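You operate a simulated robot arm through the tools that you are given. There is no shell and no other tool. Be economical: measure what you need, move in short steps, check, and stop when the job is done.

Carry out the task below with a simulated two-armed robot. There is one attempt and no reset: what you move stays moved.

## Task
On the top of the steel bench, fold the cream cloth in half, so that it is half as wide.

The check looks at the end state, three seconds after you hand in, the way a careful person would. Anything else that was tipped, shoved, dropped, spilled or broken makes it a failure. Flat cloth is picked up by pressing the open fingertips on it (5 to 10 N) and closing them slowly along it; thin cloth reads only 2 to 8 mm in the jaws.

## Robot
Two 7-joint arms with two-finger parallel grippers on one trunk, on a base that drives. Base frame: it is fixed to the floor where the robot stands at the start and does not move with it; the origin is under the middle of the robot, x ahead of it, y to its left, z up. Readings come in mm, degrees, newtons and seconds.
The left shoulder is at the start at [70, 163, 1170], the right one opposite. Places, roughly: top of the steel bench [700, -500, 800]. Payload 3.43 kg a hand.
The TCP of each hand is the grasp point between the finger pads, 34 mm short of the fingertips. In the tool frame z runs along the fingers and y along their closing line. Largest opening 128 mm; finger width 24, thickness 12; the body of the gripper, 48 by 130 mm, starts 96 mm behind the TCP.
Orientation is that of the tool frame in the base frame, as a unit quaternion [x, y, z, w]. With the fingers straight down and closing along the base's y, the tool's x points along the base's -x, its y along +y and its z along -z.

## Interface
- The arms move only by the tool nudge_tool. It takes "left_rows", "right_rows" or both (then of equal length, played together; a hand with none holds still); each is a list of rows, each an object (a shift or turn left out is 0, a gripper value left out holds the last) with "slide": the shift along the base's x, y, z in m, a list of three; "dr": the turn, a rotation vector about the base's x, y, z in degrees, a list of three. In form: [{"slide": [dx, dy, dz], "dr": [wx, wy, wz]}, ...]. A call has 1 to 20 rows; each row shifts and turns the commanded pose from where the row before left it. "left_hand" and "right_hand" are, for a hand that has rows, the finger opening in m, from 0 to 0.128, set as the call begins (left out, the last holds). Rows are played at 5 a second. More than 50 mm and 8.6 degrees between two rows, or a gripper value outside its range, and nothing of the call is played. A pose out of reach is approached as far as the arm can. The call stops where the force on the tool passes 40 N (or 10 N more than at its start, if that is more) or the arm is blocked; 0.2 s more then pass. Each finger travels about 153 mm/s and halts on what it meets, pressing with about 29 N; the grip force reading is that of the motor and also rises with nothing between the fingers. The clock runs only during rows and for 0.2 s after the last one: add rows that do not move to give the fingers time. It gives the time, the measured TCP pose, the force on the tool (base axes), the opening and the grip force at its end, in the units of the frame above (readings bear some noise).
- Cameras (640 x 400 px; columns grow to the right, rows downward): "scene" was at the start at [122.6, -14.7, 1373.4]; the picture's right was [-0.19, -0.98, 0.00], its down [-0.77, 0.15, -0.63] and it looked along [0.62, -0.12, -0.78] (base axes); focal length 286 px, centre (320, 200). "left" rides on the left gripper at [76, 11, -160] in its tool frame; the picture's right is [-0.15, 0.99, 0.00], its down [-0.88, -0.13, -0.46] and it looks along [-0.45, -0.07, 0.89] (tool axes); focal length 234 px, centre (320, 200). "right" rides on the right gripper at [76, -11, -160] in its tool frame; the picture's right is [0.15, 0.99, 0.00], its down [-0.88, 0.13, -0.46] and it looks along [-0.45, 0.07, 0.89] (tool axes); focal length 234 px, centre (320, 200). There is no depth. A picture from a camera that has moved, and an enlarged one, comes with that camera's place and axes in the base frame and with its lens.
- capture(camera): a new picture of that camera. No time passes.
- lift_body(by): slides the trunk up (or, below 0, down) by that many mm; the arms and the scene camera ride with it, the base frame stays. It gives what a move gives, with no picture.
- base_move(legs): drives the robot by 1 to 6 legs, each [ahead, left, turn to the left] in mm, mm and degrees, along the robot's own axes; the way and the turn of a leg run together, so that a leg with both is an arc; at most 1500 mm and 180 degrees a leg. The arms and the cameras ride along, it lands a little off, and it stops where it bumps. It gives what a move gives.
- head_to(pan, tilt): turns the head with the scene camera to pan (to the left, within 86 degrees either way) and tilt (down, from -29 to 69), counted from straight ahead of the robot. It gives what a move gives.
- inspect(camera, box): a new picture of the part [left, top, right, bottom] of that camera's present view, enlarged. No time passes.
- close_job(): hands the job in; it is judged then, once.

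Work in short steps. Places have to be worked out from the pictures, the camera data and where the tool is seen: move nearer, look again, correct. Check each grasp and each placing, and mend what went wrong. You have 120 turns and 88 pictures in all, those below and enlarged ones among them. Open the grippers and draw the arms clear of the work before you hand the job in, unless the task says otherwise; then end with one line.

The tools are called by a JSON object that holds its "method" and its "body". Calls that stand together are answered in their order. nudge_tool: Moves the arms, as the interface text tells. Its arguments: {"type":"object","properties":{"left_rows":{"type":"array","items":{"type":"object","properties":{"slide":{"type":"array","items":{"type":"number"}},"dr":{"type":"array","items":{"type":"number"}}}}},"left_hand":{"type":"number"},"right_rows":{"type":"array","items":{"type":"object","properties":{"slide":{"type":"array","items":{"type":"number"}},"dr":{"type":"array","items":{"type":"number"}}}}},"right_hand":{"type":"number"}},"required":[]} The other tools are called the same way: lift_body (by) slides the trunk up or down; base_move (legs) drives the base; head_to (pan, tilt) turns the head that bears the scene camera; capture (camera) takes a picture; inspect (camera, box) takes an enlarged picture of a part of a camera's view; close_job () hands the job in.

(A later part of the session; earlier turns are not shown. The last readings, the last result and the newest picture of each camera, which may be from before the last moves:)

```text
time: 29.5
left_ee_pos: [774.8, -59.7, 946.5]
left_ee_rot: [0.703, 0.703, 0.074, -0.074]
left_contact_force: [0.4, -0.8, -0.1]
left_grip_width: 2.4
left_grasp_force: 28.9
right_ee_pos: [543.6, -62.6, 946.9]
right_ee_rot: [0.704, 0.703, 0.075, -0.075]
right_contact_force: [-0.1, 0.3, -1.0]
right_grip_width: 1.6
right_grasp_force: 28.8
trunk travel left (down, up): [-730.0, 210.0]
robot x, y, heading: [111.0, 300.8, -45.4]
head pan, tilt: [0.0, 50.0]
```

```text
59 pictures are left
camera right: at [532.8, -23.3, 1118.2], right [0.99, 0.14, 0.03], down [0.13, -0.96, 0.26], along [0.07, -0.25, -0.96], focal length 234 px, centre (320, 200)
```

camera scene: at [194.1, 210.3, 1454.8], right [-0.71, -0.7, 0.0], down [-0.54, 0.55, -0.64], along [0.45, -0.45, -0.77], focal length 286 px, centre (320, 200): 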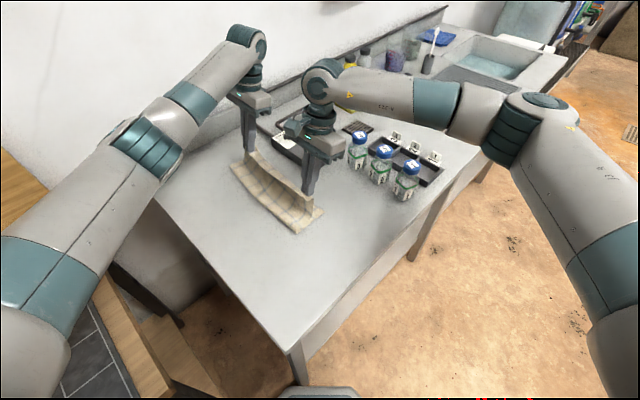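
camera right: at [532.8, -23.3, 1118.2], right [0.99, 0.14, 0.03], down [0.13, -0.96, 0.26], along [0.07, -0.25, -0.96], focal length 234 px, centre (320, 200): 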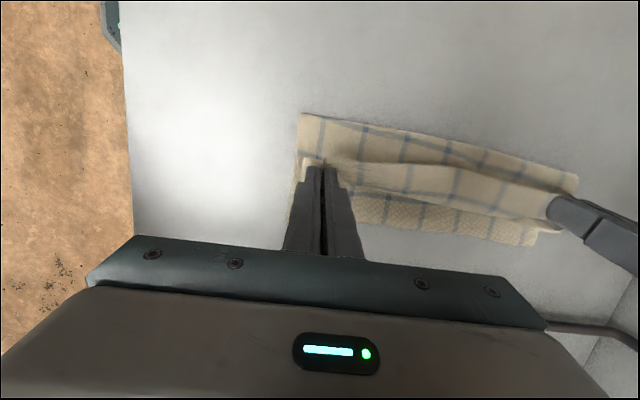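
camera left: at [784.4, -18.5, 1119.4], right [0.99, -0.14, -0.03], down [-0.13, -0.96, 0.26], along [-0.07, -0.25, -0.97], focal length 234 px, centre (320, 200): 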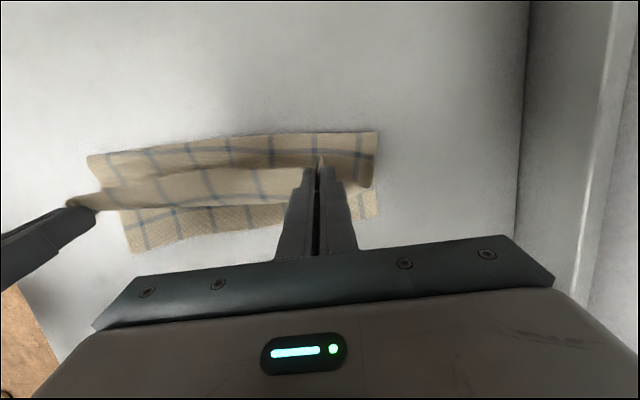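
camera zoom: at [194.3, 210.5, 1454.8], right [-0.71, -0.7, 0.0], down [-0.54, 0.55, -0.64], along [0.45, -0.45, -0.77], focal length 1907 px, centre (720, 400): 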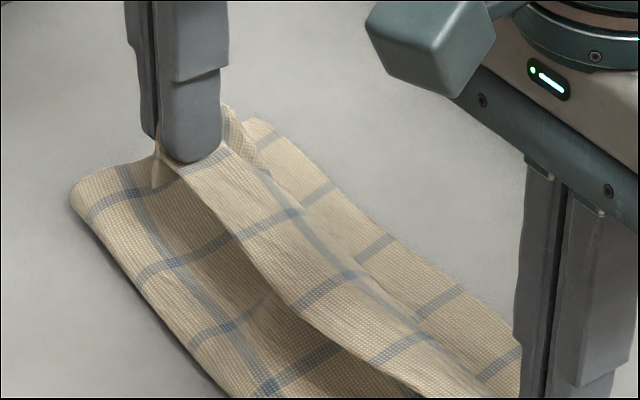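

The pinched hem faces +y so the curtain bulges towards −y over the fingers, which accounts for the hidden length. I'll lower the rest of the way with more tilt (to 36°) and check before releasing.

{"method": "nudge_tool", "body": {"left_rows": [{"slide": [0.001, -0.0168, -0.0142], "dr": [6, 0, 0]}, {"slide": [0.001, -0.0163, -0.0142], "dr": [6, 0, 0]}, {"slide": [0, -0.0162, -0.0147], "dr": [6, 0, 0]}, {"slide": [0, -0.015, -0.0129], "dr": [6, 0, 0]}, {}], "right_rows": [{"slide": [0, -0.0181, -0.0142], "dr": [6, 0, 0]}, {"slide": [0, -0.0176, -0.0142], "dr": [6, 0, 0]}, {"slide": [0, -0.0175, -0.0147], "dr": [6, 0, 0]}, {"slide": [0, -0.0163, -0.0129], "dr": [6, 0, 0]}, {}]}}

{"method": "inspect", "body": {"camera": "scene", "box": [190, 120, 370, 260]}}

{"method": "capture", "body": {"camera": "left"}}

{"method": "capture", "body": {"camera": "right"}}

```text
time: 30.7
left_ee_pos: [753.3, -57.8, 918.5]
left_ee_rot: [0.672, 0.672, 0.22, -0.22]
left_contact_force: [0.4, 0.0, 0.3]
left_grip_width: 2.5
left_grasp_force: 29.3
left hand out of reach, approached as far as the arm can: row 3, 4
right_ee_pos: [546.1, -129.3, 891.1]
right_ee_rot: [0.673, 0.672, 0.219, -0.218]
right_contact_force: [0.2, -0.3, 0.6]
right_grip_width: 1.7
right_grasp_force: 29.4
trunk travel left (down, up): [-730.0, 210.0]
robot x, y, heading: [107.9, 305.5, -45.4]
head pan, tilt: [0.0, 50.0]
```

```text
2.86 times, centred on (280, 190) of scene
camera zoom: at [193.8, 214.5, 1455.2], right [-0.71, -0.7, 0.0], down [-0.54, 0.54, -0.64], along [0.45, -0.46, -0.77], focal length 817 px, centre (434, 229)
```

zoom: 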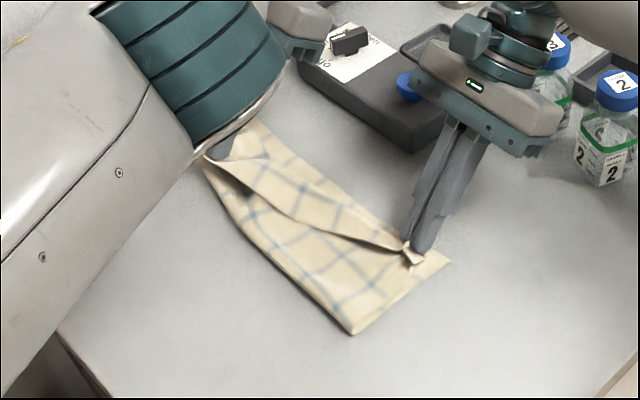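

```text
57 pictures are left
camera left: at [763.3, -90.4, 1093.2], right [0.99, -0.12, -0.09], down [-0.13, -0.98, -0.15], along [-0.07, 0.16, -0.98], focal length 234 px, centre (320, 200)
```

left: 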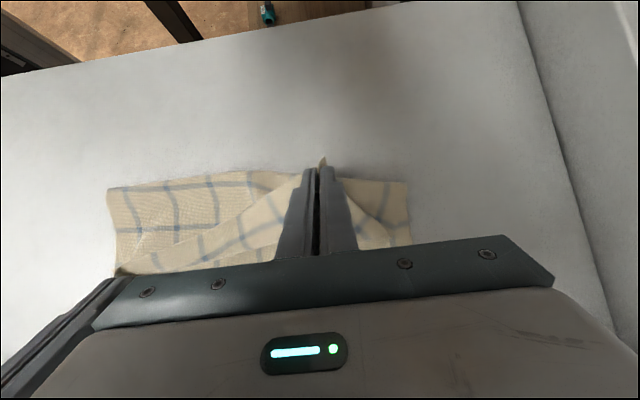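

```text
56 pictures are left
camera right: at [533.7, -163.3, 1065.1], right [0.99, 0.12, 0.09], down [0.13, -0.98, -0.15], along [0.07, 0.16, -0.99], focal length 234 px, centre (320, 200)
```

right: 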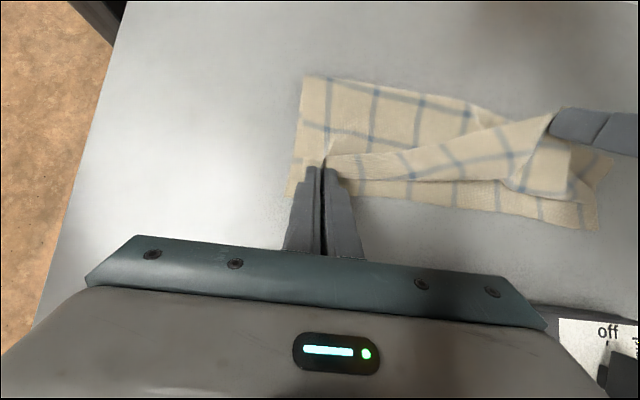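

The left arm ran out of reach with that tilt, while the right hand is in place. I'll take the left's tilt back toward 15° keeping its tip target, which should bring it back into reach.

{"method": "nudge_tool", "body": {"left_rows": [{"slide": [0, 0.003, 0.005], "dr": [-7, 0, 0]}, {"slide": [0, 0.003, 0.004], "dr": [-7, 0, 0]}, {"slide": [0, 0.003, 0.003], "dr": [-7, 0, 0]}, {}]}}

{"method": "capture", "body": {"camera": "scene"}}

```text
time: 31.7
left_ee_pos: [797.5, -114.5, 933.6]
left_ee_rot: [0.702, 0.7, 0.091, -0.095]
left_contact_force: [-27.5, 0.1, -3.3]
left_grip_width: 2.7
left_grasp_force: 28.2
left hand out of reach, approached as far as the arm can: row 1, 2, 3
right_ee_pos: [546.5, -130.6, 892.0]
right_ee_rot: [0.674, 0.671, 0.22, -0.216]
right_contact_force: [27.2, -1.0, 3.3]
right_grip_width: 1.9
right_grasp_force: 28.6
trunk travel left (down, up): [-730.0, 210.0]
robot x, y, heading: [109.1, 304.8, -45.2]
head pan, tilt: [0.0, 50.0]
```

```text
55 pictures are left
camera scene: at [194.7, 213.4, 1455.0], right [-0.71, -0.7, 0.0], down [-0.54, 0.54, -0.64], along [0.45, -0.46, -0.77], focal length 286 px, centre (320, 200)
```

scene: 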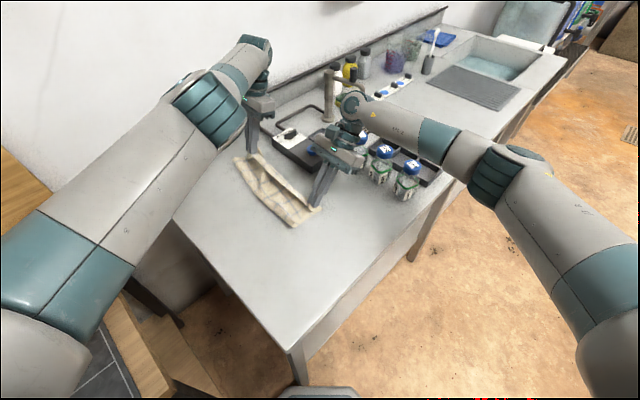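

The left is stretched (27 N between hands). I'll abandon this landing: relax, retrace both hands and lay the cloth flat again, so I can improve reach (base nearer, trunk lower) and regrip.

{"method": "nudge_tool", "body": {"left_rows": [{"slide": [-0.01, 0.012, 0.01], "dr": [-5, 0, 0]}, {"slide": [-0.005, 0.012, 0.01], "dr": [-5, 0, 0]}, {"slide": [0, 0.015, 0.01], "dr": [-5, 0, 0]}], "right_rows": [{"slide": [0.003, 0.015, 0.012], "dr": [-6, 0, 0]}, {"slide": [0.0, 0.015, 0.012], "dr": [-6, 0, 0]}, {"slide": [0, 0.015, 0.012], "dr": [-6, 0, 0]}]}}

```text
time: 32.1
left_ee_pos: [802.1, -123.8, 937.1]
left_ee_rot: [0.707, 0.701, 0.059, -0.072]
left_contact_force: [-22.5, 2.5, -2.0]
left_grip_width: 2.4
left_grasp_force: 29.4
left hand out of reach, approached as far as the arm can: row 1, 2
right_ee_pos: [556.3, -117.1, 905.3]
right_ee_rot: [0.685, 0.68, 0.191, -0.179]
right_contact_force: [22.8, -3.2, 2.3]
right_grip_width: 1.7
right_grasp_force: 28.8
trunk travel left (down, up): [-730.0, 210.0]
robot x, y, heading: [109.3, 304.6, -45.6]
head pan, tilt: [0.0, 50.0]
stopped in row 2 (right hand): the force on the tool passed its limit (the readings are from after the stop); the commanded pose is now the measured one
```

The command has been reset to the measured pose. Relax the left in x first.

{"method": "nudge_tool", "body": {"left_rows": [{"slide": [-0.008, 0.005, 0]}, {"slide": [-0.008, 0.006, 0]}, {"slide": [-0.004, 0.006, 0]}], "right_rows": [{}, {}, {}]}}

```text
time: 32.9
left_ee_pos: [805.7, -124.5, 938.6]
left_ee_rot: [0.705, 0.702, 0.061, -0.072]
left_contact_force: [-32.5, 4.3, -3.4]
left_grip_width: 2.7
left_grasp_force: 28.7
left hand out of reach, approached as far as the arm can: row 1, 2, 3
right_ee_pos: [553.3, -118.2, 904.6]
right_ee_rot: [0.684, 0.68, 0.192, -0.18]
right_contact_force: [31.5, -3.8, 3.6]
right_grip_width: 2.2
right_grasp_force: 28.8
trunk travel left (down, up): [-730.0, 210.0]
robot x, y, heading: [105.1, 303.3, -45.1]
head pan, tilt: [0.0, 50.0]
```

The left isn't following yet. Relieve tension with the right hand (+x) and send the left's command well back into reach (+y, up).

{"method": "nudge_tool", "body": {"left_rows": [{"slide": [0, 0.01, 0.015], "dr": [-3, 0, 0]}, {"slide": [0, 0.015, 0.015], "dr": [-3, 0, 0]}, {"slide": [0, 0.015, 0.01], "dr": [-3, 0, 0]}, {}], "right_rows": [{"slide": [0.01, 0.003, 0.003], "dr": [-3, 0, 0]}, {"slide": [0.005, 0.01, 0.005], "dr": [-3, 0, 0]}, {"slide": [0, 0.01, 0.005], "dr": [-3, 0, 0]}, {}]}}

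```text
time: 33.4
left_ee_pos: [818.4, -127.6, 954.2]
left_ee_rot: [0.708, 0.703, 0.034, -0.053]
left_contact_force: [-18.4, 3.1, -2.8]
left_grip_width: 2.4
left_grasp_force: 29.2
left hand out of reach, approached as far as the arm can: row 1, 2
right_ee_pos: [571.2, -111.2, 913.0]
right_ee_rot: [0.69, 0.686, 0.171, -0.152]
right_contact_force: [17.6, -2.5, 3.1]
right_grip_width: 1.7
right_grasp_force: 29.2
trunk travel left (down, up): [-730.0, 210.0]
robot x, y, heading: [106.6, 304.3, -45.0]
head pan, tilt: [0.0, 50.0]
stopped in row 2 (right hand): the force on the tool passed its limit (the readings are from after the stop); the commanded pose is now the measured one
```

Try only the left hand with a larger retreat command (−x, +y), right holding.

{"method": "nudge_tool", "body": {"left_rows": [{"slide": [-0.02, 0.02, 0.0]}, {"slide": [-0.02, 0.02, 0.0]}, {"slide": [0, 0.02, 0.0]}, {}]}}

```text
time: 34.4
left_ee_pos: [828.3, -119.4, 953.8]
left_ee_rot: [0.708, 0.703, 0.033, -0.055]
left_contact_force: [-38.0, 5.1, -6.8]
left_grip_width: 2.9
left_grasp_force: 29.1
left hand out of reach, approached as far as the arm can: row 1, 2, 3
right_ee_pos: [572.2, -111.1, 911.2]
right_ee_rot: [0.691, 0.686, 0.173, -0.151]
right_contact_force: [38.1, -5.0, 4.5]
right_grip_width: 1.7
right_grasp_force: 28.9
trunk travel left (down, up): [-730.0, 210.0]
robot x, y, heading: [106.1, 304.4, -45.6]
head pan, tilt: [0.0, 50.0]
```

The left appears stuck at a joint limit rather than distance. Relieve tension with the right and yaw the left back toward its natural orientation.

{"method": "nudge_tool", "body": {"left_rows": [{"dr": [0, 0, 7]}, {"dr": [0, 0, 7]}, {"dr": [0, 0, 7]}], "right_rows": [{"slide": [0.01, 0, 0]}, {"slide": [0.01, 0, 0]}, {"slide": [0.005, 0, 0]}]}}

{"method": "capture", "body": {"camera": "scene"}}

```text
time: 35.2
left_ee_pos: [831.5, -117.3, 955.5]
left_ee_rot: [0.566, 0.822, 0.026, -0.054]
left_contact_force: [-4.2, 0.5, -1.5]
left_grip_width: 2.6
left_grasp_force: 29.7
right_ee_pos: [592.5, -112.0, 908.9]
right_ee_rot: [0.691, 0.686, 0.168, -0.156]
right_contact_force: [3.4, 0.0, 1.7]
right_grip_width: 1.7
right_grasp_force: 28.9
trunk travel left (down, up): [-730.0, 210.0]
robot x, y, heading: [105.6, 299.9, -45.3]
head pan, tilt: [0.0, 50.0]
```

```text
54 pictures are left
camera scene: at [194.4, 213.1, 1455.0], right [-0.71, -0.7, 0.0], down [-0.54, 0.54, -0.64], along [0.45, -0.46, -0.77], focal length 286 px, centre (320, 200)
```

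scene: 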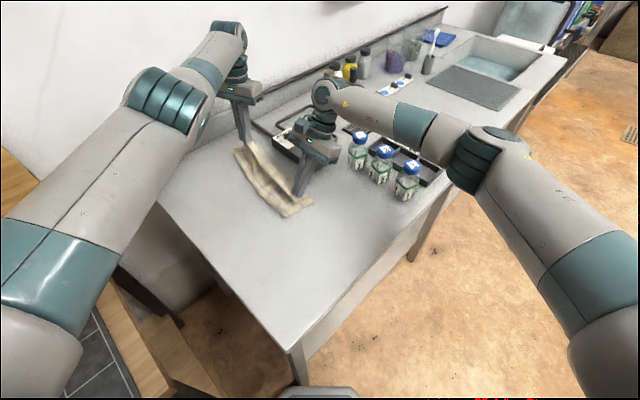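

Yawing freed the left arm: a wrist joint limit was the problem. The whole cloth slid about +50 mm in x, which is harmless. I'll carry the edge back over to lay the cloth flat, then reposition the base for a better regrip.

{"method": "nudge_tool", "body": {"left_rows": [{"slide": [0, 0.0195, 0.003]}, {"slide": [0, 0.0195, 0.007]}, {"slide": [0, 0.0195, 0.009]}, {"slide": [0, 0.0195, 0.009]}, {"slide": [0, 0.0195, 0.009]}, {"slide": [0, 0.0195, 0.008]}, {"slide": [0, 0.02, -0.004]}, {"slide": [0, 0.02, -0.01]}, {"slide": [0, 0.02, -0.016]}, {"slide": [0, 0.02, -0.024]}], "right_rows": [{"slide": [0, 0.0187, 0.015], "dr": [-4.4, 0, 0]}, {"slide": [0, 0.0187, 0.015], "dr": [-4.4, 0, 0]}, {"slide": [0, 0.0187, 0.015], "dr": [-4.4, 0, 0]}, {"slide": [0, 0.0187, 0.015], "dr": [-4.4, 0, 0]}, {"slide": [0, 0.0187, 0.015], "dr": [-4.4, 0, 0]}, {"slide": [0, 0.0187, 0.015], "dr": [-4.4, 0, 0]}, {"slide": [0, 0.019, -0.004]}, {"slide": [0, 0.019, -0.01]}, {"slide": [0, 0.019, -0.016]}, {"slide": [0, 0.019, -0.024]}]}}

{"method": "capture", "body": {"camera": "left"}}

{"method": "capture", "body": {"camera": "right"}}

```text
time: 37.4
left_ee_pos: [827.6, 82.1, 941.7]
left_ee_rot: [0.567, 0.822, 0.025, -0.056]
left_contact_force: [-0.1, -0.1, -0.3]
left_grip_width: 2.8
left_grasp_force: 28.6
right_ee_pos: [595.7, 78.5, 945.5]
right_ee_rot: [0.708, 0.706, 0.008, 0.008]
right_contact_force: [0.3, 1.0, 0.9]
right_grip_width: 1.3
right_grasp_force: 29.0
trunk travel left (down, up): [-730.0, 210.0]
robot x, y, heading: [107.2, 305.1, -45.3]
head pan, tilt: [0.0, 50.0]
```

```text
53 pictures are left
camera left: at [820.8, 140.2, 1110.8], right [0.98, 0.21, -0.04], down [0.21, -0.91, 0.35], along [0.04, -0.35, -0.94], focal length 234 px, centre (320, 200)
```

left: 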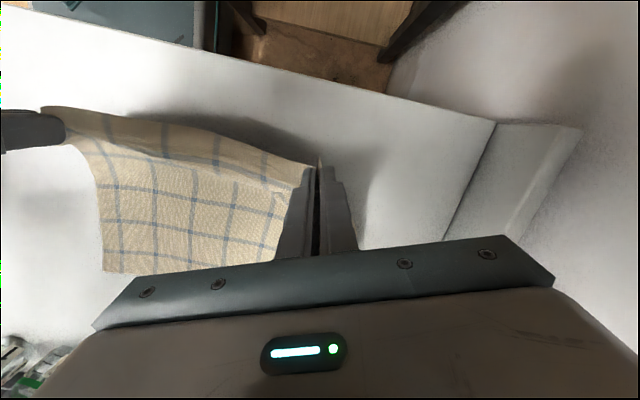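

```text
52 pictures are left
camera right: at [579.8, 153.1, 1104.1], right [0.99, 0.14, 0.02], down [0.12, -0.88, 0.46], along [0.09, -0.45, -0.89], focal length 234 px, centre (320, 200)
```

right: 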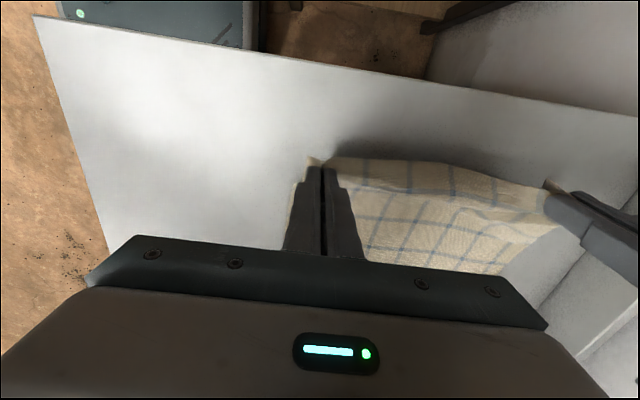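

The cloth has unrolled flat behind the hands. Lower the edge onto the bench and release.

{"method": "nudge_tool", "body": {"left_rows": [{"slide": [0, 0.012, -0.018]}, {"slide": [0, 0.008, -0.018]}, {"slide": [0, 0.004, -0.015]}], "right_rows": [{"slide": [0, 0.01, -0.02]}, {"slide": [0, 0.006, -0.02]}, {"slide": [0, 0.002, -0.015]}]}}

{"method": "nudge_tool", "body": {"left_rows": [{}, {"slide": [0, 0, 0.02]}, {"slide": [0, 0, 0.04]}, {"slide": [0, 0, 0.04]}], "right_rows": [{}, {"slide": [0, 0, 0.02]}, {"slide": [0, 0, 0.04]}, {"slide": [0, 0, 0.04]}], "left_hand": 0.04, "right_hand": 0.04}}

{"method": "capture", "body": {"camera": "left"}}

{"method": "capture", "body": {"camera": "right"}}

```text
time: 38.2
left_ee_pos: [830.7, 103.9, 892.0]
left_ee_rot: [0.568, 0.821, 0.026, -0.055]
left_contact_force: [-2.0, -0.1, -0.5]
left_grip_width: 2.3
left_grasp_force: 28.8
right_ee_pos: [591.9, 92.5, 890.2]
right_ee_rot: [0.707, 0.707, 0.008, 0.008]
right_contact_force: [0.1, -0.4, 1.4]
right_grip_width: 1.6
right_grasp_force: 28.8
trunk travel left (down, up): [-730.0, 210.0]
robot x, y, heading: [106.3, 301.8, -45.6]
head pan, tilt: [0.0, 50.0]
```

```text
time: 39.2
left_ee_pos: [830.1, 103.7, 992.4]
left_ee_rot: [0.567, 0.822, 0.027, -0.056]
left_contact_force: [-1.0, 0.4, 0.4]
left_grip_width: 40.0
left_grasp_force: 0.0
right_ee_pos: [594.6, 96.5, 994.0]
right_ee_rot: [0.707, 0.707, 0.008, 0.008]
right_contact_force: [0.3, 0.8, 0.4]
right_grip_width: 40.1
right_grasp_force: 0.1
trunk travel left (down, up): [-730.0, 210.0]
robot x, y, heading: [108.2, 302.5, -45.8]
head pan, tilt: [0.0, 50.0]
```

```text
51 pictures are left
camera left: at [822.8, 161.7, 1161.7], right [0.98, 0.22, -0.04], down [0.21, -0.91, 0.35], along [0.04, -0.35, -0.94], focal length 234 px, centre (320, 200)
```

left: 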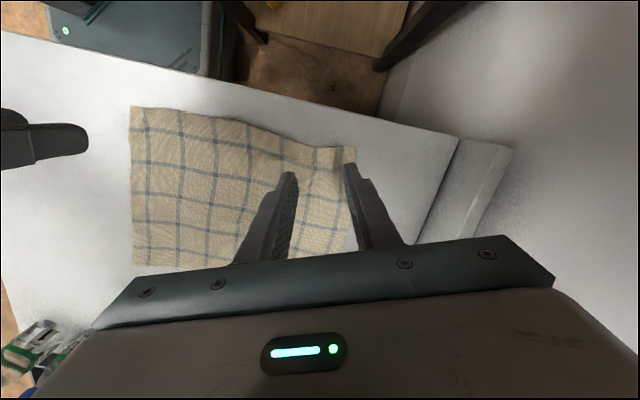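

```text
50 pictures are left
camera right: at [579.0, 170.9, 1151.8], right [0.99, 0.15, 0.02], down [0.12, -0.88, 0.46], along [0.09, -0.45, -0.89], focal length 234 px, centre (320, 200)
```

right: 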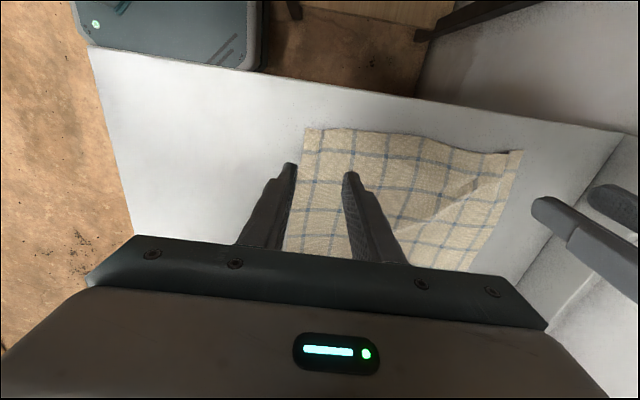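

On release the cloth relaxed flat again with the pleats gone, so a small hem should relax too. I'll raise the hands, then turn the base further right and shift closer so the left wrist isn't near its limit.

{"method": "nudge_tool", "body": {"left_rows": [{"slide": [0, 0, 0.04]}, {"slide": [0, 0, 0.04]}, {"slide": [0, 0, 0.02]}], "right_rows": [{"slide": [0, 0, 0.04]}, {"slide": [0, 0, 0.04]}, {"slide": [0, 0, 0.02]}]}}

{"method": "base_move", "body": {"legs": [[0, 0, -15], [-41, 84, 0]]}}

{"method": "lift_body", "body": {"by": -60}}

{"method": "capture", "body": {"camera": "scene"}}

```text
time: 40.0
left_ee_pos: [827.6, 103.8, 1094.2]
left_ee_rot: [0.568, 0.821, 0.026, -0.056]
left_contact_force: [-0.1, -0.4, 0.7]
left_grip_width: 40.0
left_grasp_force: 0.0
right_ee_pos: [595.1, 93.8, 1091.6]
right_ee_rot: [0.708, 0.707, 0.008, 0.007]
right_contact_force: [0.5, -0.3, 0.5]
right_grip_width: 39.8
right_grasp_force: 0.0
trunk travel left (down, up): [-730.0, 210.0]
robot x, y, heading: [103.9, 307.2, -45.3]
head pan, tilt: [0.0, 50.0]
```

```text
time: 42.1
left_ee_pos: [805.9, -2.9, 1094.5]
left_ee_rot: [0.674, 0.736, 0.032, -0.052]
left_contact_force: [-0.5, 0.1, 0.9]
left_grip_width: 39.9
left_grasp_force: 0.0
right_ee_pos: [578.5, 51.1, 1091.6]
right_ee_rot: [0.796, 0.605, 0.007, 0.009]
right_contact_force: [0.6, -0.4, 0.6]
right_grip_width: 40.2
right_grasp_force: 0.1
trunk travel left (down, up): [-730.0, 210.0]
robot x, y, heading: [163.3, 385.2, -60.8]
head pan, tilt: [0.0, 50.0]
```

```text
time: 43.1
left_ee_pos: [803.6, -3.2, 1035.5]
left_ee_rot: [0.673, 0.737, 0.032, -0.052]
left_contact_force: [-0.7, 0.5, 0.0]
left_grip_width: 40.1
left_grasp_force: 0.0
right_ee_pos: [575.3, 50.2, 1032.0]
right_ee_rot: [0.796, 0.605, 0.007, 0.009]
right_contact_force: [0.6, 0.2, 0.4]
right_grip_width: 39.8
right_grasp_force: 0.0
trunk travel left (down, up): [-670.0, 270.0]
robot x, y, heading: [164.7, 381.8, -60.7]
head pan, tilt: [0.0, 50.0]
```

```text
49 pictures are left
camera scene: at [224.0, 271.0, 1395.0], right [-0.87, -0.49, 0.0], down [-0.37, 0.67, -0.64], along [0.31, -0.56, -0.77], focal length 286 px, centre (320, 200)
```

scene: 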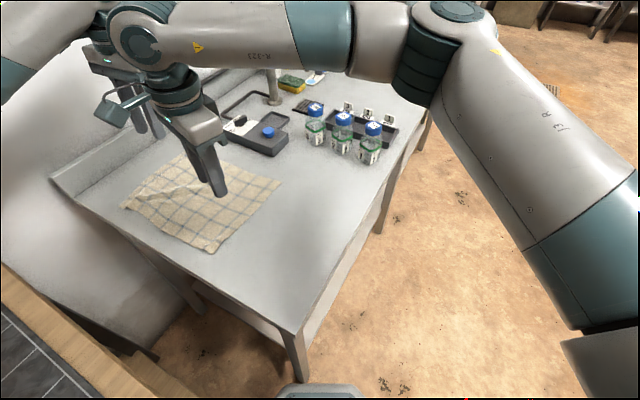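

Cloth corners now read about A(860,121), D(574,117), C(564,−137). I'll bring both hands over the left edge again, closing along x, with smaller openings and nearer the corners.

{"method": "nudge_tool", "body": {"left_rows": [{"slide": [0.005, 0.0205, -0.019], "dr": [-1.1, -0.3, -0.85]}, {"slide": [0.005, 0.0205, -0.019], "dr": [-1.1, -0.3, -0.85]}, {"slide": [0.005, 0.0205, -0.019], "dr": [-1.1, -0.3, -0.85]}, {"slide": [0.005, 0.0205, -0.019], "dr": [-1.1, -0.3, -0.85]}, {"slide": [0.005, 0.0205, -0.019], "dr": [-1.1, -0.3, -0.85]}, {"slide": [0.006, 0.0205, -0.019], "dr": [-1.1, -0.3, -0.85]}], "right_rows": [{"slide": [0.004, 0.011, -0.0187], "dr": [0, 0.2, 2.6]}, {"slide": [0.004, 0.011, -0.0187], "dr": [0, 0.2, 2.6]}, {"slide": [0.004, 0.011, -0.0187], "dr": [0, 0.2, 2.6]}, {"slide": [0.004, 0.011, -0.0187], "dr": [0, 0.2, 2.6]}, {"slide": [0.004, 0.011, -0.0187], "dr": [0, 0.2, 2.6]}, {"slide": [0.005, 0.01, -0.0185], "dr": [0, 0.2, 2.6]}], "left_hand": 0.03, "right_hand": 0.03}}

{"method": "capture", "body": {"camera": "left"}}

{"method": "capture", "body": {"camera": "right"}}

```text
time: 44.5
left_ee_pos: [834.3, 120.9, 922.7]
left_ee_rot: [0.707, 0.707, 0.003, 0.001]
left_contact_force: [-0.6, 0.4, 0.3]
left_grip_width: 29.9
left_grasp_force: 0.1
right_ee_pos: [604.2, 115.7, 919.8]
right_ee_rot: [0.707, 0.707, 0.0, 0.001]
right_contact_force: [0.5, -0.2, 0.5]
right_grip_width: 30.2
right_grasp_force: 0.1
trunk travel left (down, up): [-670.0, 270.0]
robot x, y, heading: [162.2, 386.6, -61.3]
head pan, tilt: [0.0, 50.0]
```

```text
48 pictures are left
camera left: at [844.1, 195.4, 1083.3], right [0.99, -0.15, 0.0], down [-0.13, -0.88, 0.45], along [-0.06, -0.45, -0.89], focal length 234 px, centre (320, 200)
```

left: 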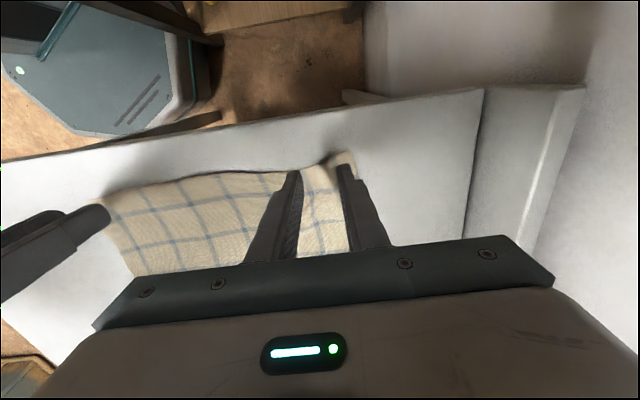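

```text
47 pictures are left
camera right: at [592.3, 190.4, 1079.2], right [0.99, 0.15, 0.0], down [0.13, -0.88, 0.46], along [0.07, -0.45, -0.89], focal length 234 px, centre (320, 200)
```

right: 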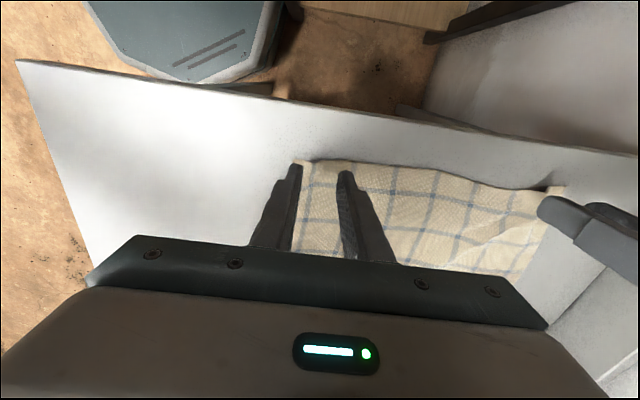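

Edge under the right hand is at y≈118, and under the left it slopes from 115 to 129 at the corner. I'll yaw the left 10° to match, shift so only ~9 mm of cloth lies under the fingers, and descend to just above contact.

{"method": "nudge_tool", "body": {"left_rows": [{"slide": [0.001, 0.001, -0.012], "dr": [0, 0, 5]}, {"slide": [0.001, 0.001, -0.012], "dr": [0, 0, 5]}, {"slide": [0, 0, -0.009]}], "right_rows": [{"slide": [0.004, 0.003, -0.012]}, {"slide": [0.004, 0.002, -0.012]}, {"slide": [0, 0, -0.006]}]}}

{"method": "inspect", "body": {"camera": "left", "box": [220, 110, 420, 270]}}

{"method": "inspect", "body": {"camera": "right", "box": [220, 110, 420, 270]}}

```text
time: 45.3
left_ee_pos: [836.4, 122.2, 888.4]
left_ee_rot: [0.641, 0.767, 0.004, 0.002]
left_contact_force: [0.2, -0.6, 0.0]
left_grip_width: 29.9
left_grasp_force: 0.0
right_ee_pos: [610.0, 119.9, 890.3]
right_ee_rot: [0.707, 0.707, 0.0, 0.001]
right_contact_force: [0.6, 0.1, 0.5]
right_grip_width: 30.0
right_grasp_force: 0.1
trunk travel left (down, up): [-670.0, 270.0]
robot x, y, heading: [164.9, 383.4, -60.9]
head pan, tilt: [0.0, 50.0]
```

```text
2.50 times, centred on (320, 190) of left
camera zoom: at [832.7, 198.0, 1049.7], right [1.0, 0.03, 0.01], down [0.02, -0.89, 0.45], along [0.02, -0.45, -0.89], focal length 585 px, centre (320, 225)
```

zoom: 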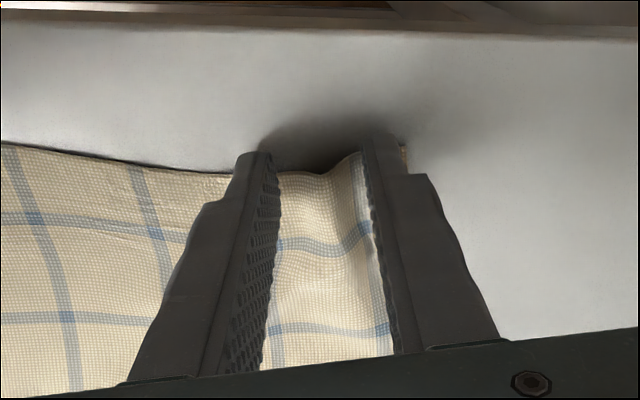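

```text
2.50 times, centred on (320, 190) of right
camera zoom: at [598.6, 194.5, 1049.3], right [0.99, 0.15, 0.0], down [0.13, -0.88, 0.46], along [0.07, -0.45, -0.89], focal length 585 px, centre (320, 225)
```

zoom: 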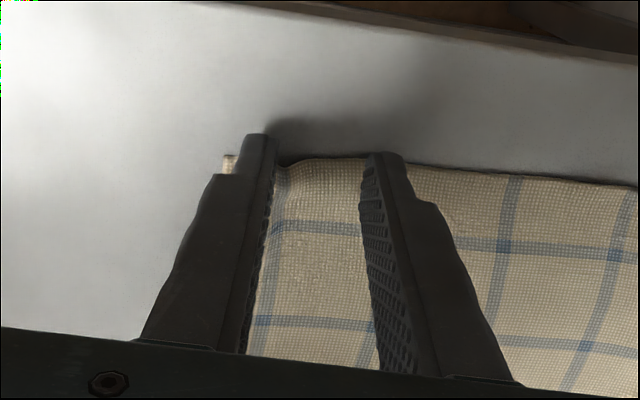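

Fingers straddle the edge with a thin strip of cloth. Nudge the right out 3 mm and go down to contact in small steps.

{"method": "nudge_tool", "body": {"left_rows": [{"slide": [0, 0.001, -0.002]}, {"slide": [0, 0, -0.001]}, {}], "right_rows": [{"slide": [0, 0.003, -0.0025]}, {"slide": [0, 0, -0.002]}, {}]}}

```text
time: 46.1
left_ee_pos: [837.4, 123.5, 885.0]
left_ee_rot: [0.643, 0.766, 0.004, 0.001]
left_contact_force: [0.4, -0.1, 1.1]
left_grip_width: 30.0
left_grasp_force: 0.0
right_ee_pos: [609.9, 123.5, 885.9]
right_ee_rot: [0.707, 0.707, 0.0, 0.002]
right_contact_force: [0.7, -0.6, 1.6]
right_grip_width: 30.3
right_grasp_force: 0.1
trunk travel left (down, up): [-670.0, 270.0]
robot x, y, heading: [166.1, 381.2, -61.1]
head pan, tilt: [0.0, 50.0]
```

{"method": "nudge_tool", "body": {"left_rows": [{"slide": [0, 0, -0.0006]}, {}], "right_rows": [{"slide": [0, 0, -0.0005]}, {}]}}

```text
time: 46.7
left_ee_pos: [836.9, 122.5, 885.8]
left_ee_rot: [0.643, 0.766, 0.004, 0.001]
left_contact_force: [0.2, 0.3, 6.8]
left_grip_width: 30.0
left_grasp_force: 0.2
right_ee_pos: [609.7, 125.2, 885.9]
right_ee_rot: [0.707, 0.707, 0.0, 0.002]
right_contact_force: [0.3, 0.4, 1.3]
right_grip_width: 29.8
right_grasp_force: 0.1
trunk travel left (down, up): [-670.0, 270.0]
robot x, y, heading: [163.2, 381.7, -60.8]
head pan, tilt: [0.0, 50.0]
```

Left is at 7 N; press the right a bit further and begin closing the left slowly.

{"method": "nudge_tool", "body": {"left_rows": [{}, {}], "right_rows": [{"slide": [0, 0, -0.0006]}, {}], "left_hand": 0.023, "right_hand": 0.03}}

{"method": "nudge_tool", "body": {"left_rows": [{}, {}], "right_rows": [{"slide": [0, 0, -0.0003]}, {}], "left_hand": 0.016, "right_hand": 0.027}}

```text
time: 47.3
left_ee_pos: [836.0, 123.4, 886.4]
left_ee_rot: [0.642, 0.767, 0.004, 0.001]
left_contact_force: [1.1, -0.4, 7.5]
left_grip_width: 22.5
left_grasp_force: 0.0
right_ee_pos: [608.9, 124.2, 885.3]
right_ee_rot: [0.707, 0.707, 0.001, 0.0]
right_contact_force: [0.5, 0.9, 4.0]
right_grip_width: 29.9
right_grasp_force: 0.0
trunk travel left (down, up): [-670.0, 270.0]
robot x, y, heading: [163.5, 381.0, -60.9]
head pan, tilt: [0.0, 50.0]
```

```text
time: 47.9
left_ee_pos: [837.1, 123.7, 885.5]
left_ee_rot: [0.642, 0.767, 0.003, 0.001]
left_contact_force: [0.8, -0.9, 5.1]
left_grip_width: 15.4
left_grasp_force: 0.1
right_ee_pos: [608.5, 123.7, 885.0]
right_ee_rot: [0.707, 0.707, 0.0, 0.002]
right_contact_force: [1.8, -0.1, 12.6]
right_grip_width: 27.0
right_grasp_force: 0.1
trunk travel left (down, up): [-670.0, 270.0]
robot x, y, heading: [165.7, 382.4, -60.6]
head pan, tilt: [0.0, 50.0]
```

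{"method": "nudge_tool", "body": {"left_rows": [{}, {}], "right_rows": [{"slide": [0, 0, 0.0002]}, {}], "left_hand": 0.01, "right_hand": 0.02}}

{"method": "nudge_tool", "body": {"left_rows": [{}, {}], "right_rows": [{}, {}], "left_hand": 0.005, "right_hand": 0.013}}

{"method": "nudge_tool", "body": {"left_rows": [{}, {}], "right_rows": [{}, {}], "left_hand": 0.0, "right_hand": 0.007}}

{"method": "nudge_tool", "body": {"left_rows": [{}, {}, {}], "right_rows": [{}, {}, {}], "left_hand": 0.0, "right_hand": 0.0}}

{"method": "inspect", "body": {"camera": "left", "box": [220, 110, 420, 270]}}

{"method": "inspect", "body": {"camera": "right", "box": [220, 110, 420, 270]}}

```text
time: 48.5
left_ee_pos: [835.3, 124.0, 885.2]
left_ee_rot: [0.643, 0.766, 0.003, 0.002]
left_contact_force: [-0.9, -0.1, 5.6]
left_grip_width: 10.1
left_grasp_force: 0.0
right_ee_pos: [608.7, 125.6, 885.5]
right_ee_rot: [0.707, 0.707, 0.0, 0.001]
right_contact_force: [-0.4, 0.1, 10.9]
right_grip_width: 19.7
right_grasp_force: 0.0
trunk travel left (down, up): [-670.0, 270.0]
robot x, y, heading: [167.4, 382.5, -60.9]
head pan, tilt: [0.0, 50.0]
```

```text
time: 49.1
left_ee_pos: [836.1, 122.1, 885.3]
left_ee_rot: [0.643, 0.766, 0.004, 0.001]
left_contact_force: [-1.7, -0.7, 4.8]
left_grip_width: 5.3
left_grasp_force: 0.2
right_ee_pos: [608.9, 124.3, 884.8]
right_ee_rot: [0.707, 0.707, 0.0, 0.002]
right_contact_force: [1.3, -1.0, 11.9]
right_grip_width: 12.7
right_grasp_force: 0.0
trunk travel left (down, up): [-670.0, 270.0]
robot x, y, heading: [164.7, 384.5, -60.9]
head pan, tilt: [0.0, 50.0]
```

```text
time: 49.7
left_ee_pos: [835.7, 123.7, 885.2]
left_ee_rot: [0.643, 0.766, 0.004, 0.001]
left_contact_force: [-3.6, -0.6, 5.7]
left_grip_width: 2.4
left_grasp_force: 29.2
right_ee_pos: [609.0, 124.7, 885.0]
right_ee_rot: [0.707, 0.707, 0.0, 0.001]
right_contact_force: [2.7, 0.5, 11.4]
right_grip_width: 7.6
right_grasp_force: 0.2
trunk travel left (down, up): [-670.0, 270.0]
robot x, y, heading: [167.0, 386.7, -60.9]
head pan, tilt: [0.0, 50.0]
```

```text
time: 50.5
left_ee_pos: [835.8, 123.6, 885.0]
left_ee_rot: [0.642, 0.766, 0.004, 0.002]
left_contact_force: [-3.1, -0.5, 4.5]
left_grip_width: 2.5
left_grasp_force: 29.2
right_ee_pos: [608.7, 125.3, 885.8]
right_ee_rot: [0.708, 0.707, 0.001, 0.002]
right_contact_force: [2.9, -0.2, 12.7]
right_grip_width: 1.8
right_grasp_force: 29.3
trunk travel left (down, up): [-670.0, 270.0]
robot x, y, heading: [164.0, 385.3, -60.8]
head pan, tilt: [0.0, 50.0]
```

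```text
2.50 times, centred on (320, 190) of left
camera zoom: at [831.0, 199.1, 1046.8], right [1.0, 0.03, 0.01], down [0.02, -0.89, 0.45], along [0.02, -0.45, -0.89], focal length 585 px, centre (320, 225)
```

zoom: 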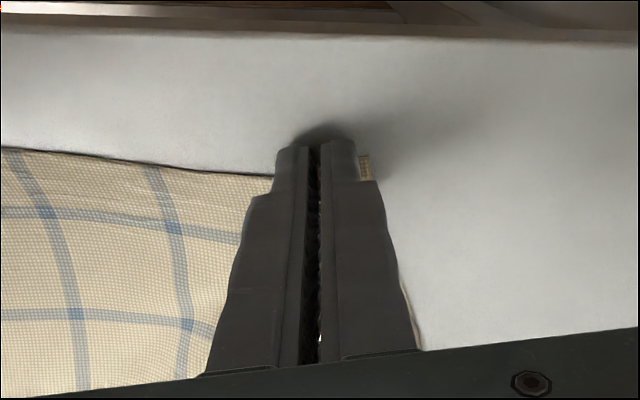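

```text
2.50 times, centred on (320, 190) of right
camera zoom: at [596.7, 199.4, 1044.3], right [0.99, 0.15, 0.0], down [0.13, -0.88, 0.46], along [0.07, -0.45, -0.89], focal length 585 px, centre (320, 225)
```

zoom: 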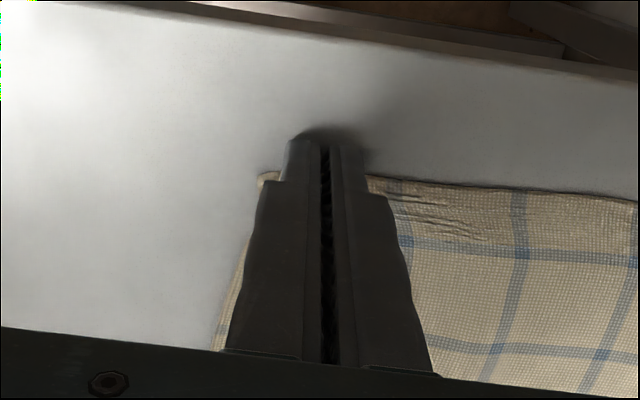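

Both are gripped (2.5 / 1.8 mm) with a thin strip. Lift 40 mm to verify the hold.

{"method": "nudge_tool", "body": {"left_rows": [{"slide": [-0.001, -0.003, 0.01]}, {"slide": [-0.001, -0.004, 0.015]}, {"slide": [0, -0.005, 0.015]}], "right_rows": [{"slide": [0.001, -0.003, 0.01]}, {"slide": [0.001, -0.004, 0.015]}, {"slide": [0, -0.005, 0.015]}]}}

{"method": "capture", "body": {"camera": "left"}}

{"method": "capture", "body": {"camera": "scene"}}

```text
time: 51.3
left_ee_pos: [834.9, 112.5, 926.9]
left_ee_rot: [0.642, 0.767, 0.004, 0.0]
left_contact_force: [-0.5, 0.1, 0.5]
left_grip_width: 2.3
left_grasp_force: 29.4
right_ee_pos: [612.0, 111.5, 922.8]
right_ee_rot: [0.707, 0.707, 0.0, 0.001]
right_contact_force: [0.1, -0.8, 0.7]
right_grip_width: 1.7
right_grasp_force: 28.5
trunk travel left (down, up): [-670.0, 270.0]
robot x, y, heading: [164.9, 383.1, -60.6]
head pan, tilt: [0.0, 50.0]
```

```text
42 pictures are left
camera left: at [830.7, 186.8, 1087.4], right [1.0, 0.03, 0.01], down [0.02, -0.89, 0.45], along [0.02, -0.45, -0.89], focal length 234 px, centre (320, 200)
```

left: 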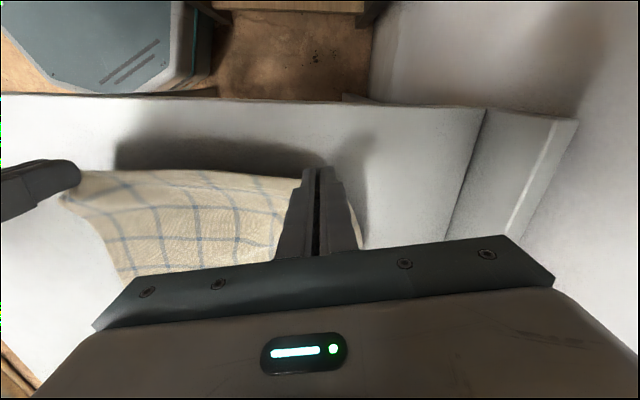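

```text
41 pictures are left
camera scene: at [224.3, 270.5, 1394.8], right [-0.87, -0.49, 0.0], down [-0.37, 0.67, -0.64], along [0.31, -0.56, -0.77], focal length 286 px, centre (320, 200)
```

scene: 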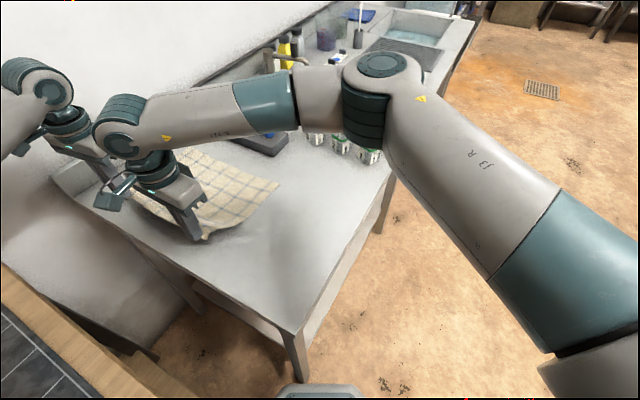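

Hold is good. Now the fold: up over the crease line, then down a 45° diagonal with light tilt, with the left hand kept ~6 mm farther +y; stop partway to check.

{"method": "nudge_tool", "body": {"left_rows": [{"slide": [0, -0.0175, 0.012]}, {"slide": [0, -0.02, 0.015]}, {"slide": [0, -0.023, 0.017]}, {"slide": [0, -0.026, 0.015]}, {"slide": [0, -0.029, 0.013]}, {"slide": [0, -0.0152, -0.0136], "dr": [2, 0, 0]}, {"slide": [0, -0.0152, -0.0136], "dr": [2, 0, 0]}, {"slide": [0, -0.0152, -0.0136], "dr": [2, 0, 0]}, {"slide": [0, -0.0152, -0.0136], "dr": [2, 0, 0]}], "right_rows": [{"slide": [0, -0.0195, 0.014]}, {"slide": [0, -0.021, 0.016]}, {"slide": [0, -0.024, 0.017]}, {"slide": [0, -0.028, 0.015]}, {"slide": [0, -0.028, 0.013]}, {"slide": [0, -0.0152, -0.0136], "dr": [2, 0, 0]}, {"slide": [0, -0.0152, -0.0136], "dr": [2, 0, 0]}, {"slide": [0, -0.0152, -0.0136], "dr": [2, 0, 0]}, {"slide": [0, -0.0152, -0.0136], "dr": [2, 0, 0]}]}}

{"method": "capture", "body": {"camera": "left"}}

{"method": "capture", "body": {"camera": "scene"}}

```text
time: 53.3
left_ee_pos: [835.2, -67.4, 941.9]
left_ee_rot: [0.64, 0.764, 0.058, -0.046]
left_contact_force: [0.5, 0.5, 0.4]
left_grip_width: 2.5
left_grasp_force: 29.2
right_ee_pos: [611.5, -72.4, 944.8]
right_ee_rot: [0.706, 0.705, 0.05, -0.048]
right_contact_force: [0.6, 1.1, 0.7]
right_grip_width: 1.5
right_grasp_force: 28.5
trunk travel left (down, up): [-670.0, 270.0]
robot x, y, heading: [164.1, 384.8, -61.0]
head pan, tilt: [0.0, 50.0]
```

```text
40 pictures are left
camera left: at [830.1, -15.7, 1111.9], right [1.0, 0.03, 0.01], down [0.02, -0.95, 0.32], along [0.02, -0.32, -0.95], focal length 234 px, centre (320, 200)
```

left: 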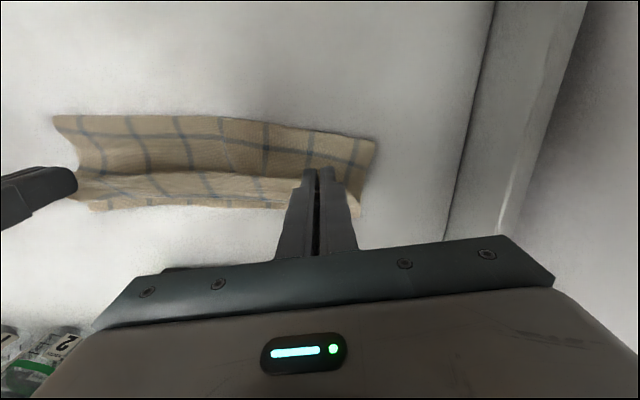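

```text
39 pictures are left
camera scene: at [224.4, 268.8, 1394.8], right [-0.87, -0.49, 0.0], down [-0.37, 0.67, -0.64], along [0.31, -0.56, -0.77], focal length 286 px, centre (320, 200)
```

scene: 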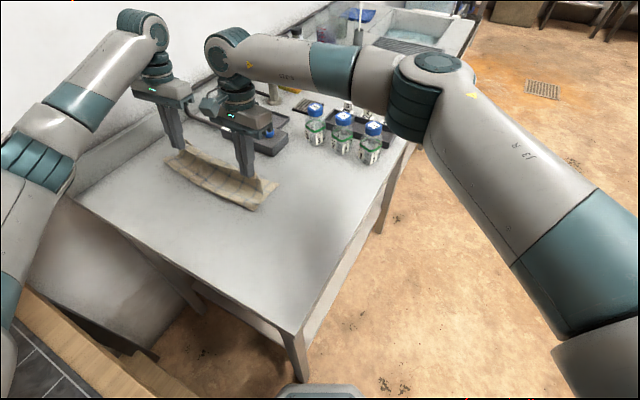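

Crease again measures short at the far end; zoom the scene view to see the real shape before lowering.

{"method": "inspect", "body": {"camera": "scene", "box": [150, 125, 290, 225]}}

{"method": "inspect", "body": {"camera": "left", "box": [40, 90, 400, 240]}}

```text
4.00 times, centred on (220, 175) of scene
camera zoom: at [224.4, 268.8, 1394.8], right [-0.87, -0.49, 0.0], down [-0.37, 0.67, -0.64], along [0.31, -0.56, -0.77], focal length 1144 px, centre (720, 300)
```

zoom: 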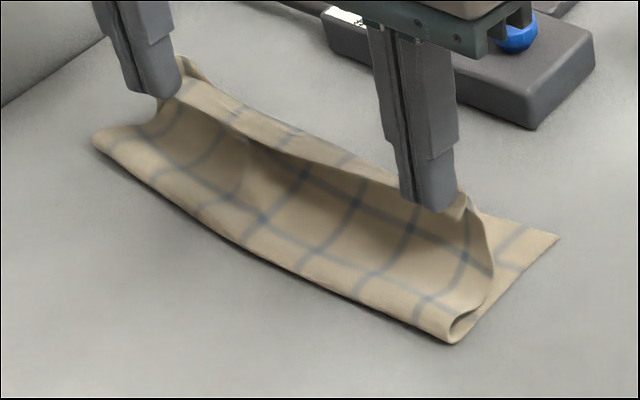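

```text
1.78 times, centred on (220, 165) of left
camera zoom: at [830.1, -15.7, 1111.9], right [1.0, 0.03, 0.01], down [0.02, -0.95, 0.32], along [0.02, -0.32, -0.95], focal length 416 px, centre (498, 262)
```

zoom: 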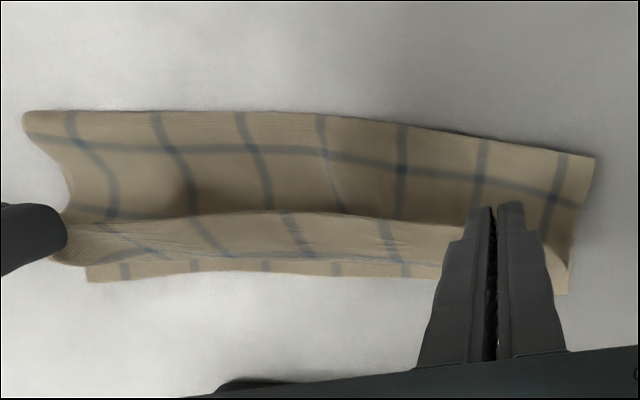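

The crease is 20–40 mm short because the taut lift peels the bottom layer. I'll retrace once more to lay it back, then refold with a lower path (more slack, ~85 mm peak) so the crease stays in place.

{"method": "nudge_tool", "body": {"left_rows": [{"slide": [0, 0.0242, 0.017], "dr": [-2, 0, 0]}, {"slide": [0, 0.0262, 0.01], "dr": [-2, 0, 0]}, {"slide": [0, 0.0262, 0.003], "dr": [-2, 0, 0]}, {"slide": [0, 0.0232, -0.003], "dr": [-2, 0, 0]}, {"slide": [0, 0.018, -0.013]}, {"slide": [0, 0.015, -0.015]}, {}], "right_rows": [{"slide": [0, 0.0242, 0.016], "dr": [-2, 0, 0]}, {"slide": [0, 0.0262, 0.009], "dr": [-2, 0, 0]}, {"slide": [0, 0.0262, 0.002], "dr": [-2, 0, 0]}, {"slide": [0, 0.0232, -0.003], "dr": [-2, 0, 0]}, {"slide": [0, 0.018, -0.013]}, {"slide": [0, 0.015, -0.015]}, {}]}}

{"method": "capture", "body": {"camera": "left"}}

```text
time: 54.9
left_ee_pos: [832.9, 66.9, 942.3]
left_ee_rot: [0.643, 0.766, 0.004, 0.001]
left_contact_force: [-0.4, -0.6, 0.2]
left_grip_width: 2.3
left_grasp_force: 29.2
right_ee_pos: [610.9, 63.0, 943.9]
right_ee_rot: [0.707, 0.707, 0.001, 0.002]
right_contact_force: [0.2, -0.9, -0.1]
right_grip_width: 1.7
right_grasp_force: 29.4
trunk travel left (down, up): [-670.0, 270.0]
robot x, y, heading: [164.3, 383.5, -60.8]
head pan, tilt: [0.0, 50.0]
```

```text
36 pictures are left
camera left: at [828.2, 142.7, 1103.2], right [1.0, 0.03, 0.01], down [0.02, -0.89, 0.45], along [0.02, -0.45, -0.89], focal length 234 px, centre (320, 200)
```

left: 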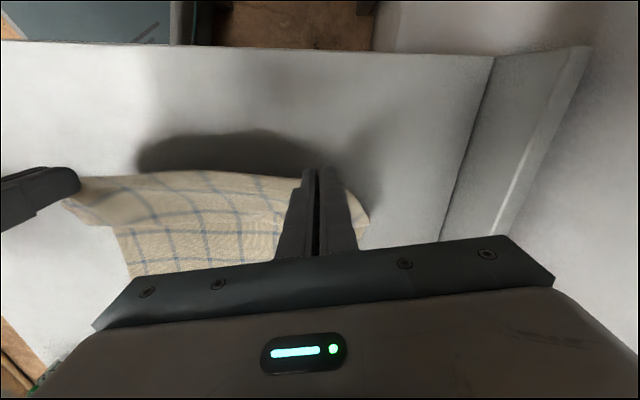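

Flat again. Refold with the lower, slacker path and check.

{"method": "nudge_tool", "body": {"left_rows": [{"slide": [0, -0.015, 0.009]}, {"slide": [0, -0.016, 0.008]}, {"slide": [0, -0.018, 0.004]}, {"slide": [0, -0.018, 0]}, {"slide": [0, -0.0162, -0.004], "dr": [2, 0, 0]}, {"slide": [0, -0.0162, -0.011], "dr": [2, 0, 0]}, {"slide": [0, -0.0162, -0.012], "dr": [2, 0, 0]}, {"slide": [0, -0.0162, -0.012], "dr": [2, 0, 0]}], "right_rows": [{"slide": [0, -0.015, 0.009]}, {"slide": [0, -0.016, 0.008]}, {"slide": [0, -0.018, 0.004]}, {"slide": [0, -0.018, 0]}, {"slide": [0, -0.0162, -0.004], "dr": [2, 0, 0]}, {"slide": [0, -0.0162, -0.011], "dr": [2, 0, 0]}, {"slide": [0, -0.0162, -0.012], "dr": [2, 0, 0]}, {"slide": [0, -0.0162, -0.012], "dr": [2, 0, 0]}]}}

{"method": "inspect", "body": {"camera": "scene", "box": [150, 125, 290, 225]}}

{"method": "capture", "body": {"camera": "left"}}

```text
time: 56.7
left_ee_pos: [835.7, -67.2, 921.7]
left_ee_rot: [0.641, 0.764, 0.059, -0.045]
left_contact_force: [-0.2, 0.5, 0.5]
left_grip_width: 2.5
left_grasp_force: 29.1
right_ee_pos: [611.5, -70.7, 923.5]
right_ee_rot: [0.706, 0.705, 0.051, -0.049]
right_contact_force: [0.5, 0.2, -0.4]
right_grip_width: 1.7
right_grasp_force: 28.9
trunk travel left (down, up): [-670.0, 270.0]
robot x, y, heading: [163.8, 380.2, -61.0]
head pan, tilt: [0.0, 50.0]
```

```text
4.00 times, centred on (220, 175) of scene
camera zoom: at [224.0, 268.9, 1394.8], right [-0.87, -0.49, 0.0], down [-0.37, 0.67, -0.64], along [0.31, -0.56, -0.77], focal length 1144 px, centre (720, 300)
```

zoom: 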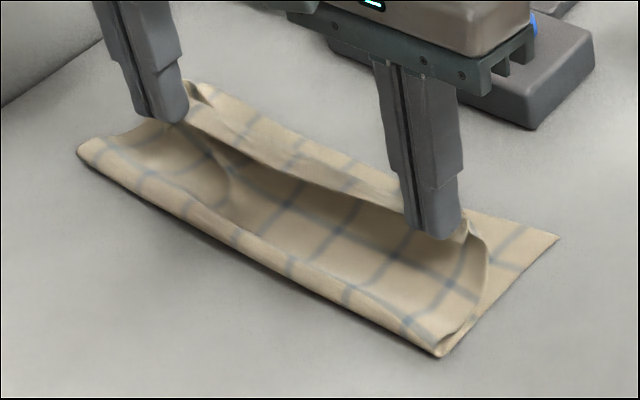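

```text
34 pictures are left
camera left: at [830.4, -13.5, 1092.9], right [1.0, 0.03, 0.01], down [0.02, -0.95, 0.32], along [0.02, -0.32, -0.95], focal length 234 px, centre (320, 200)
```

left: 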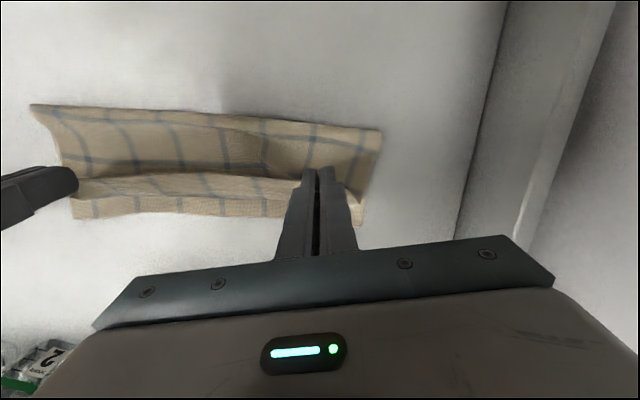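

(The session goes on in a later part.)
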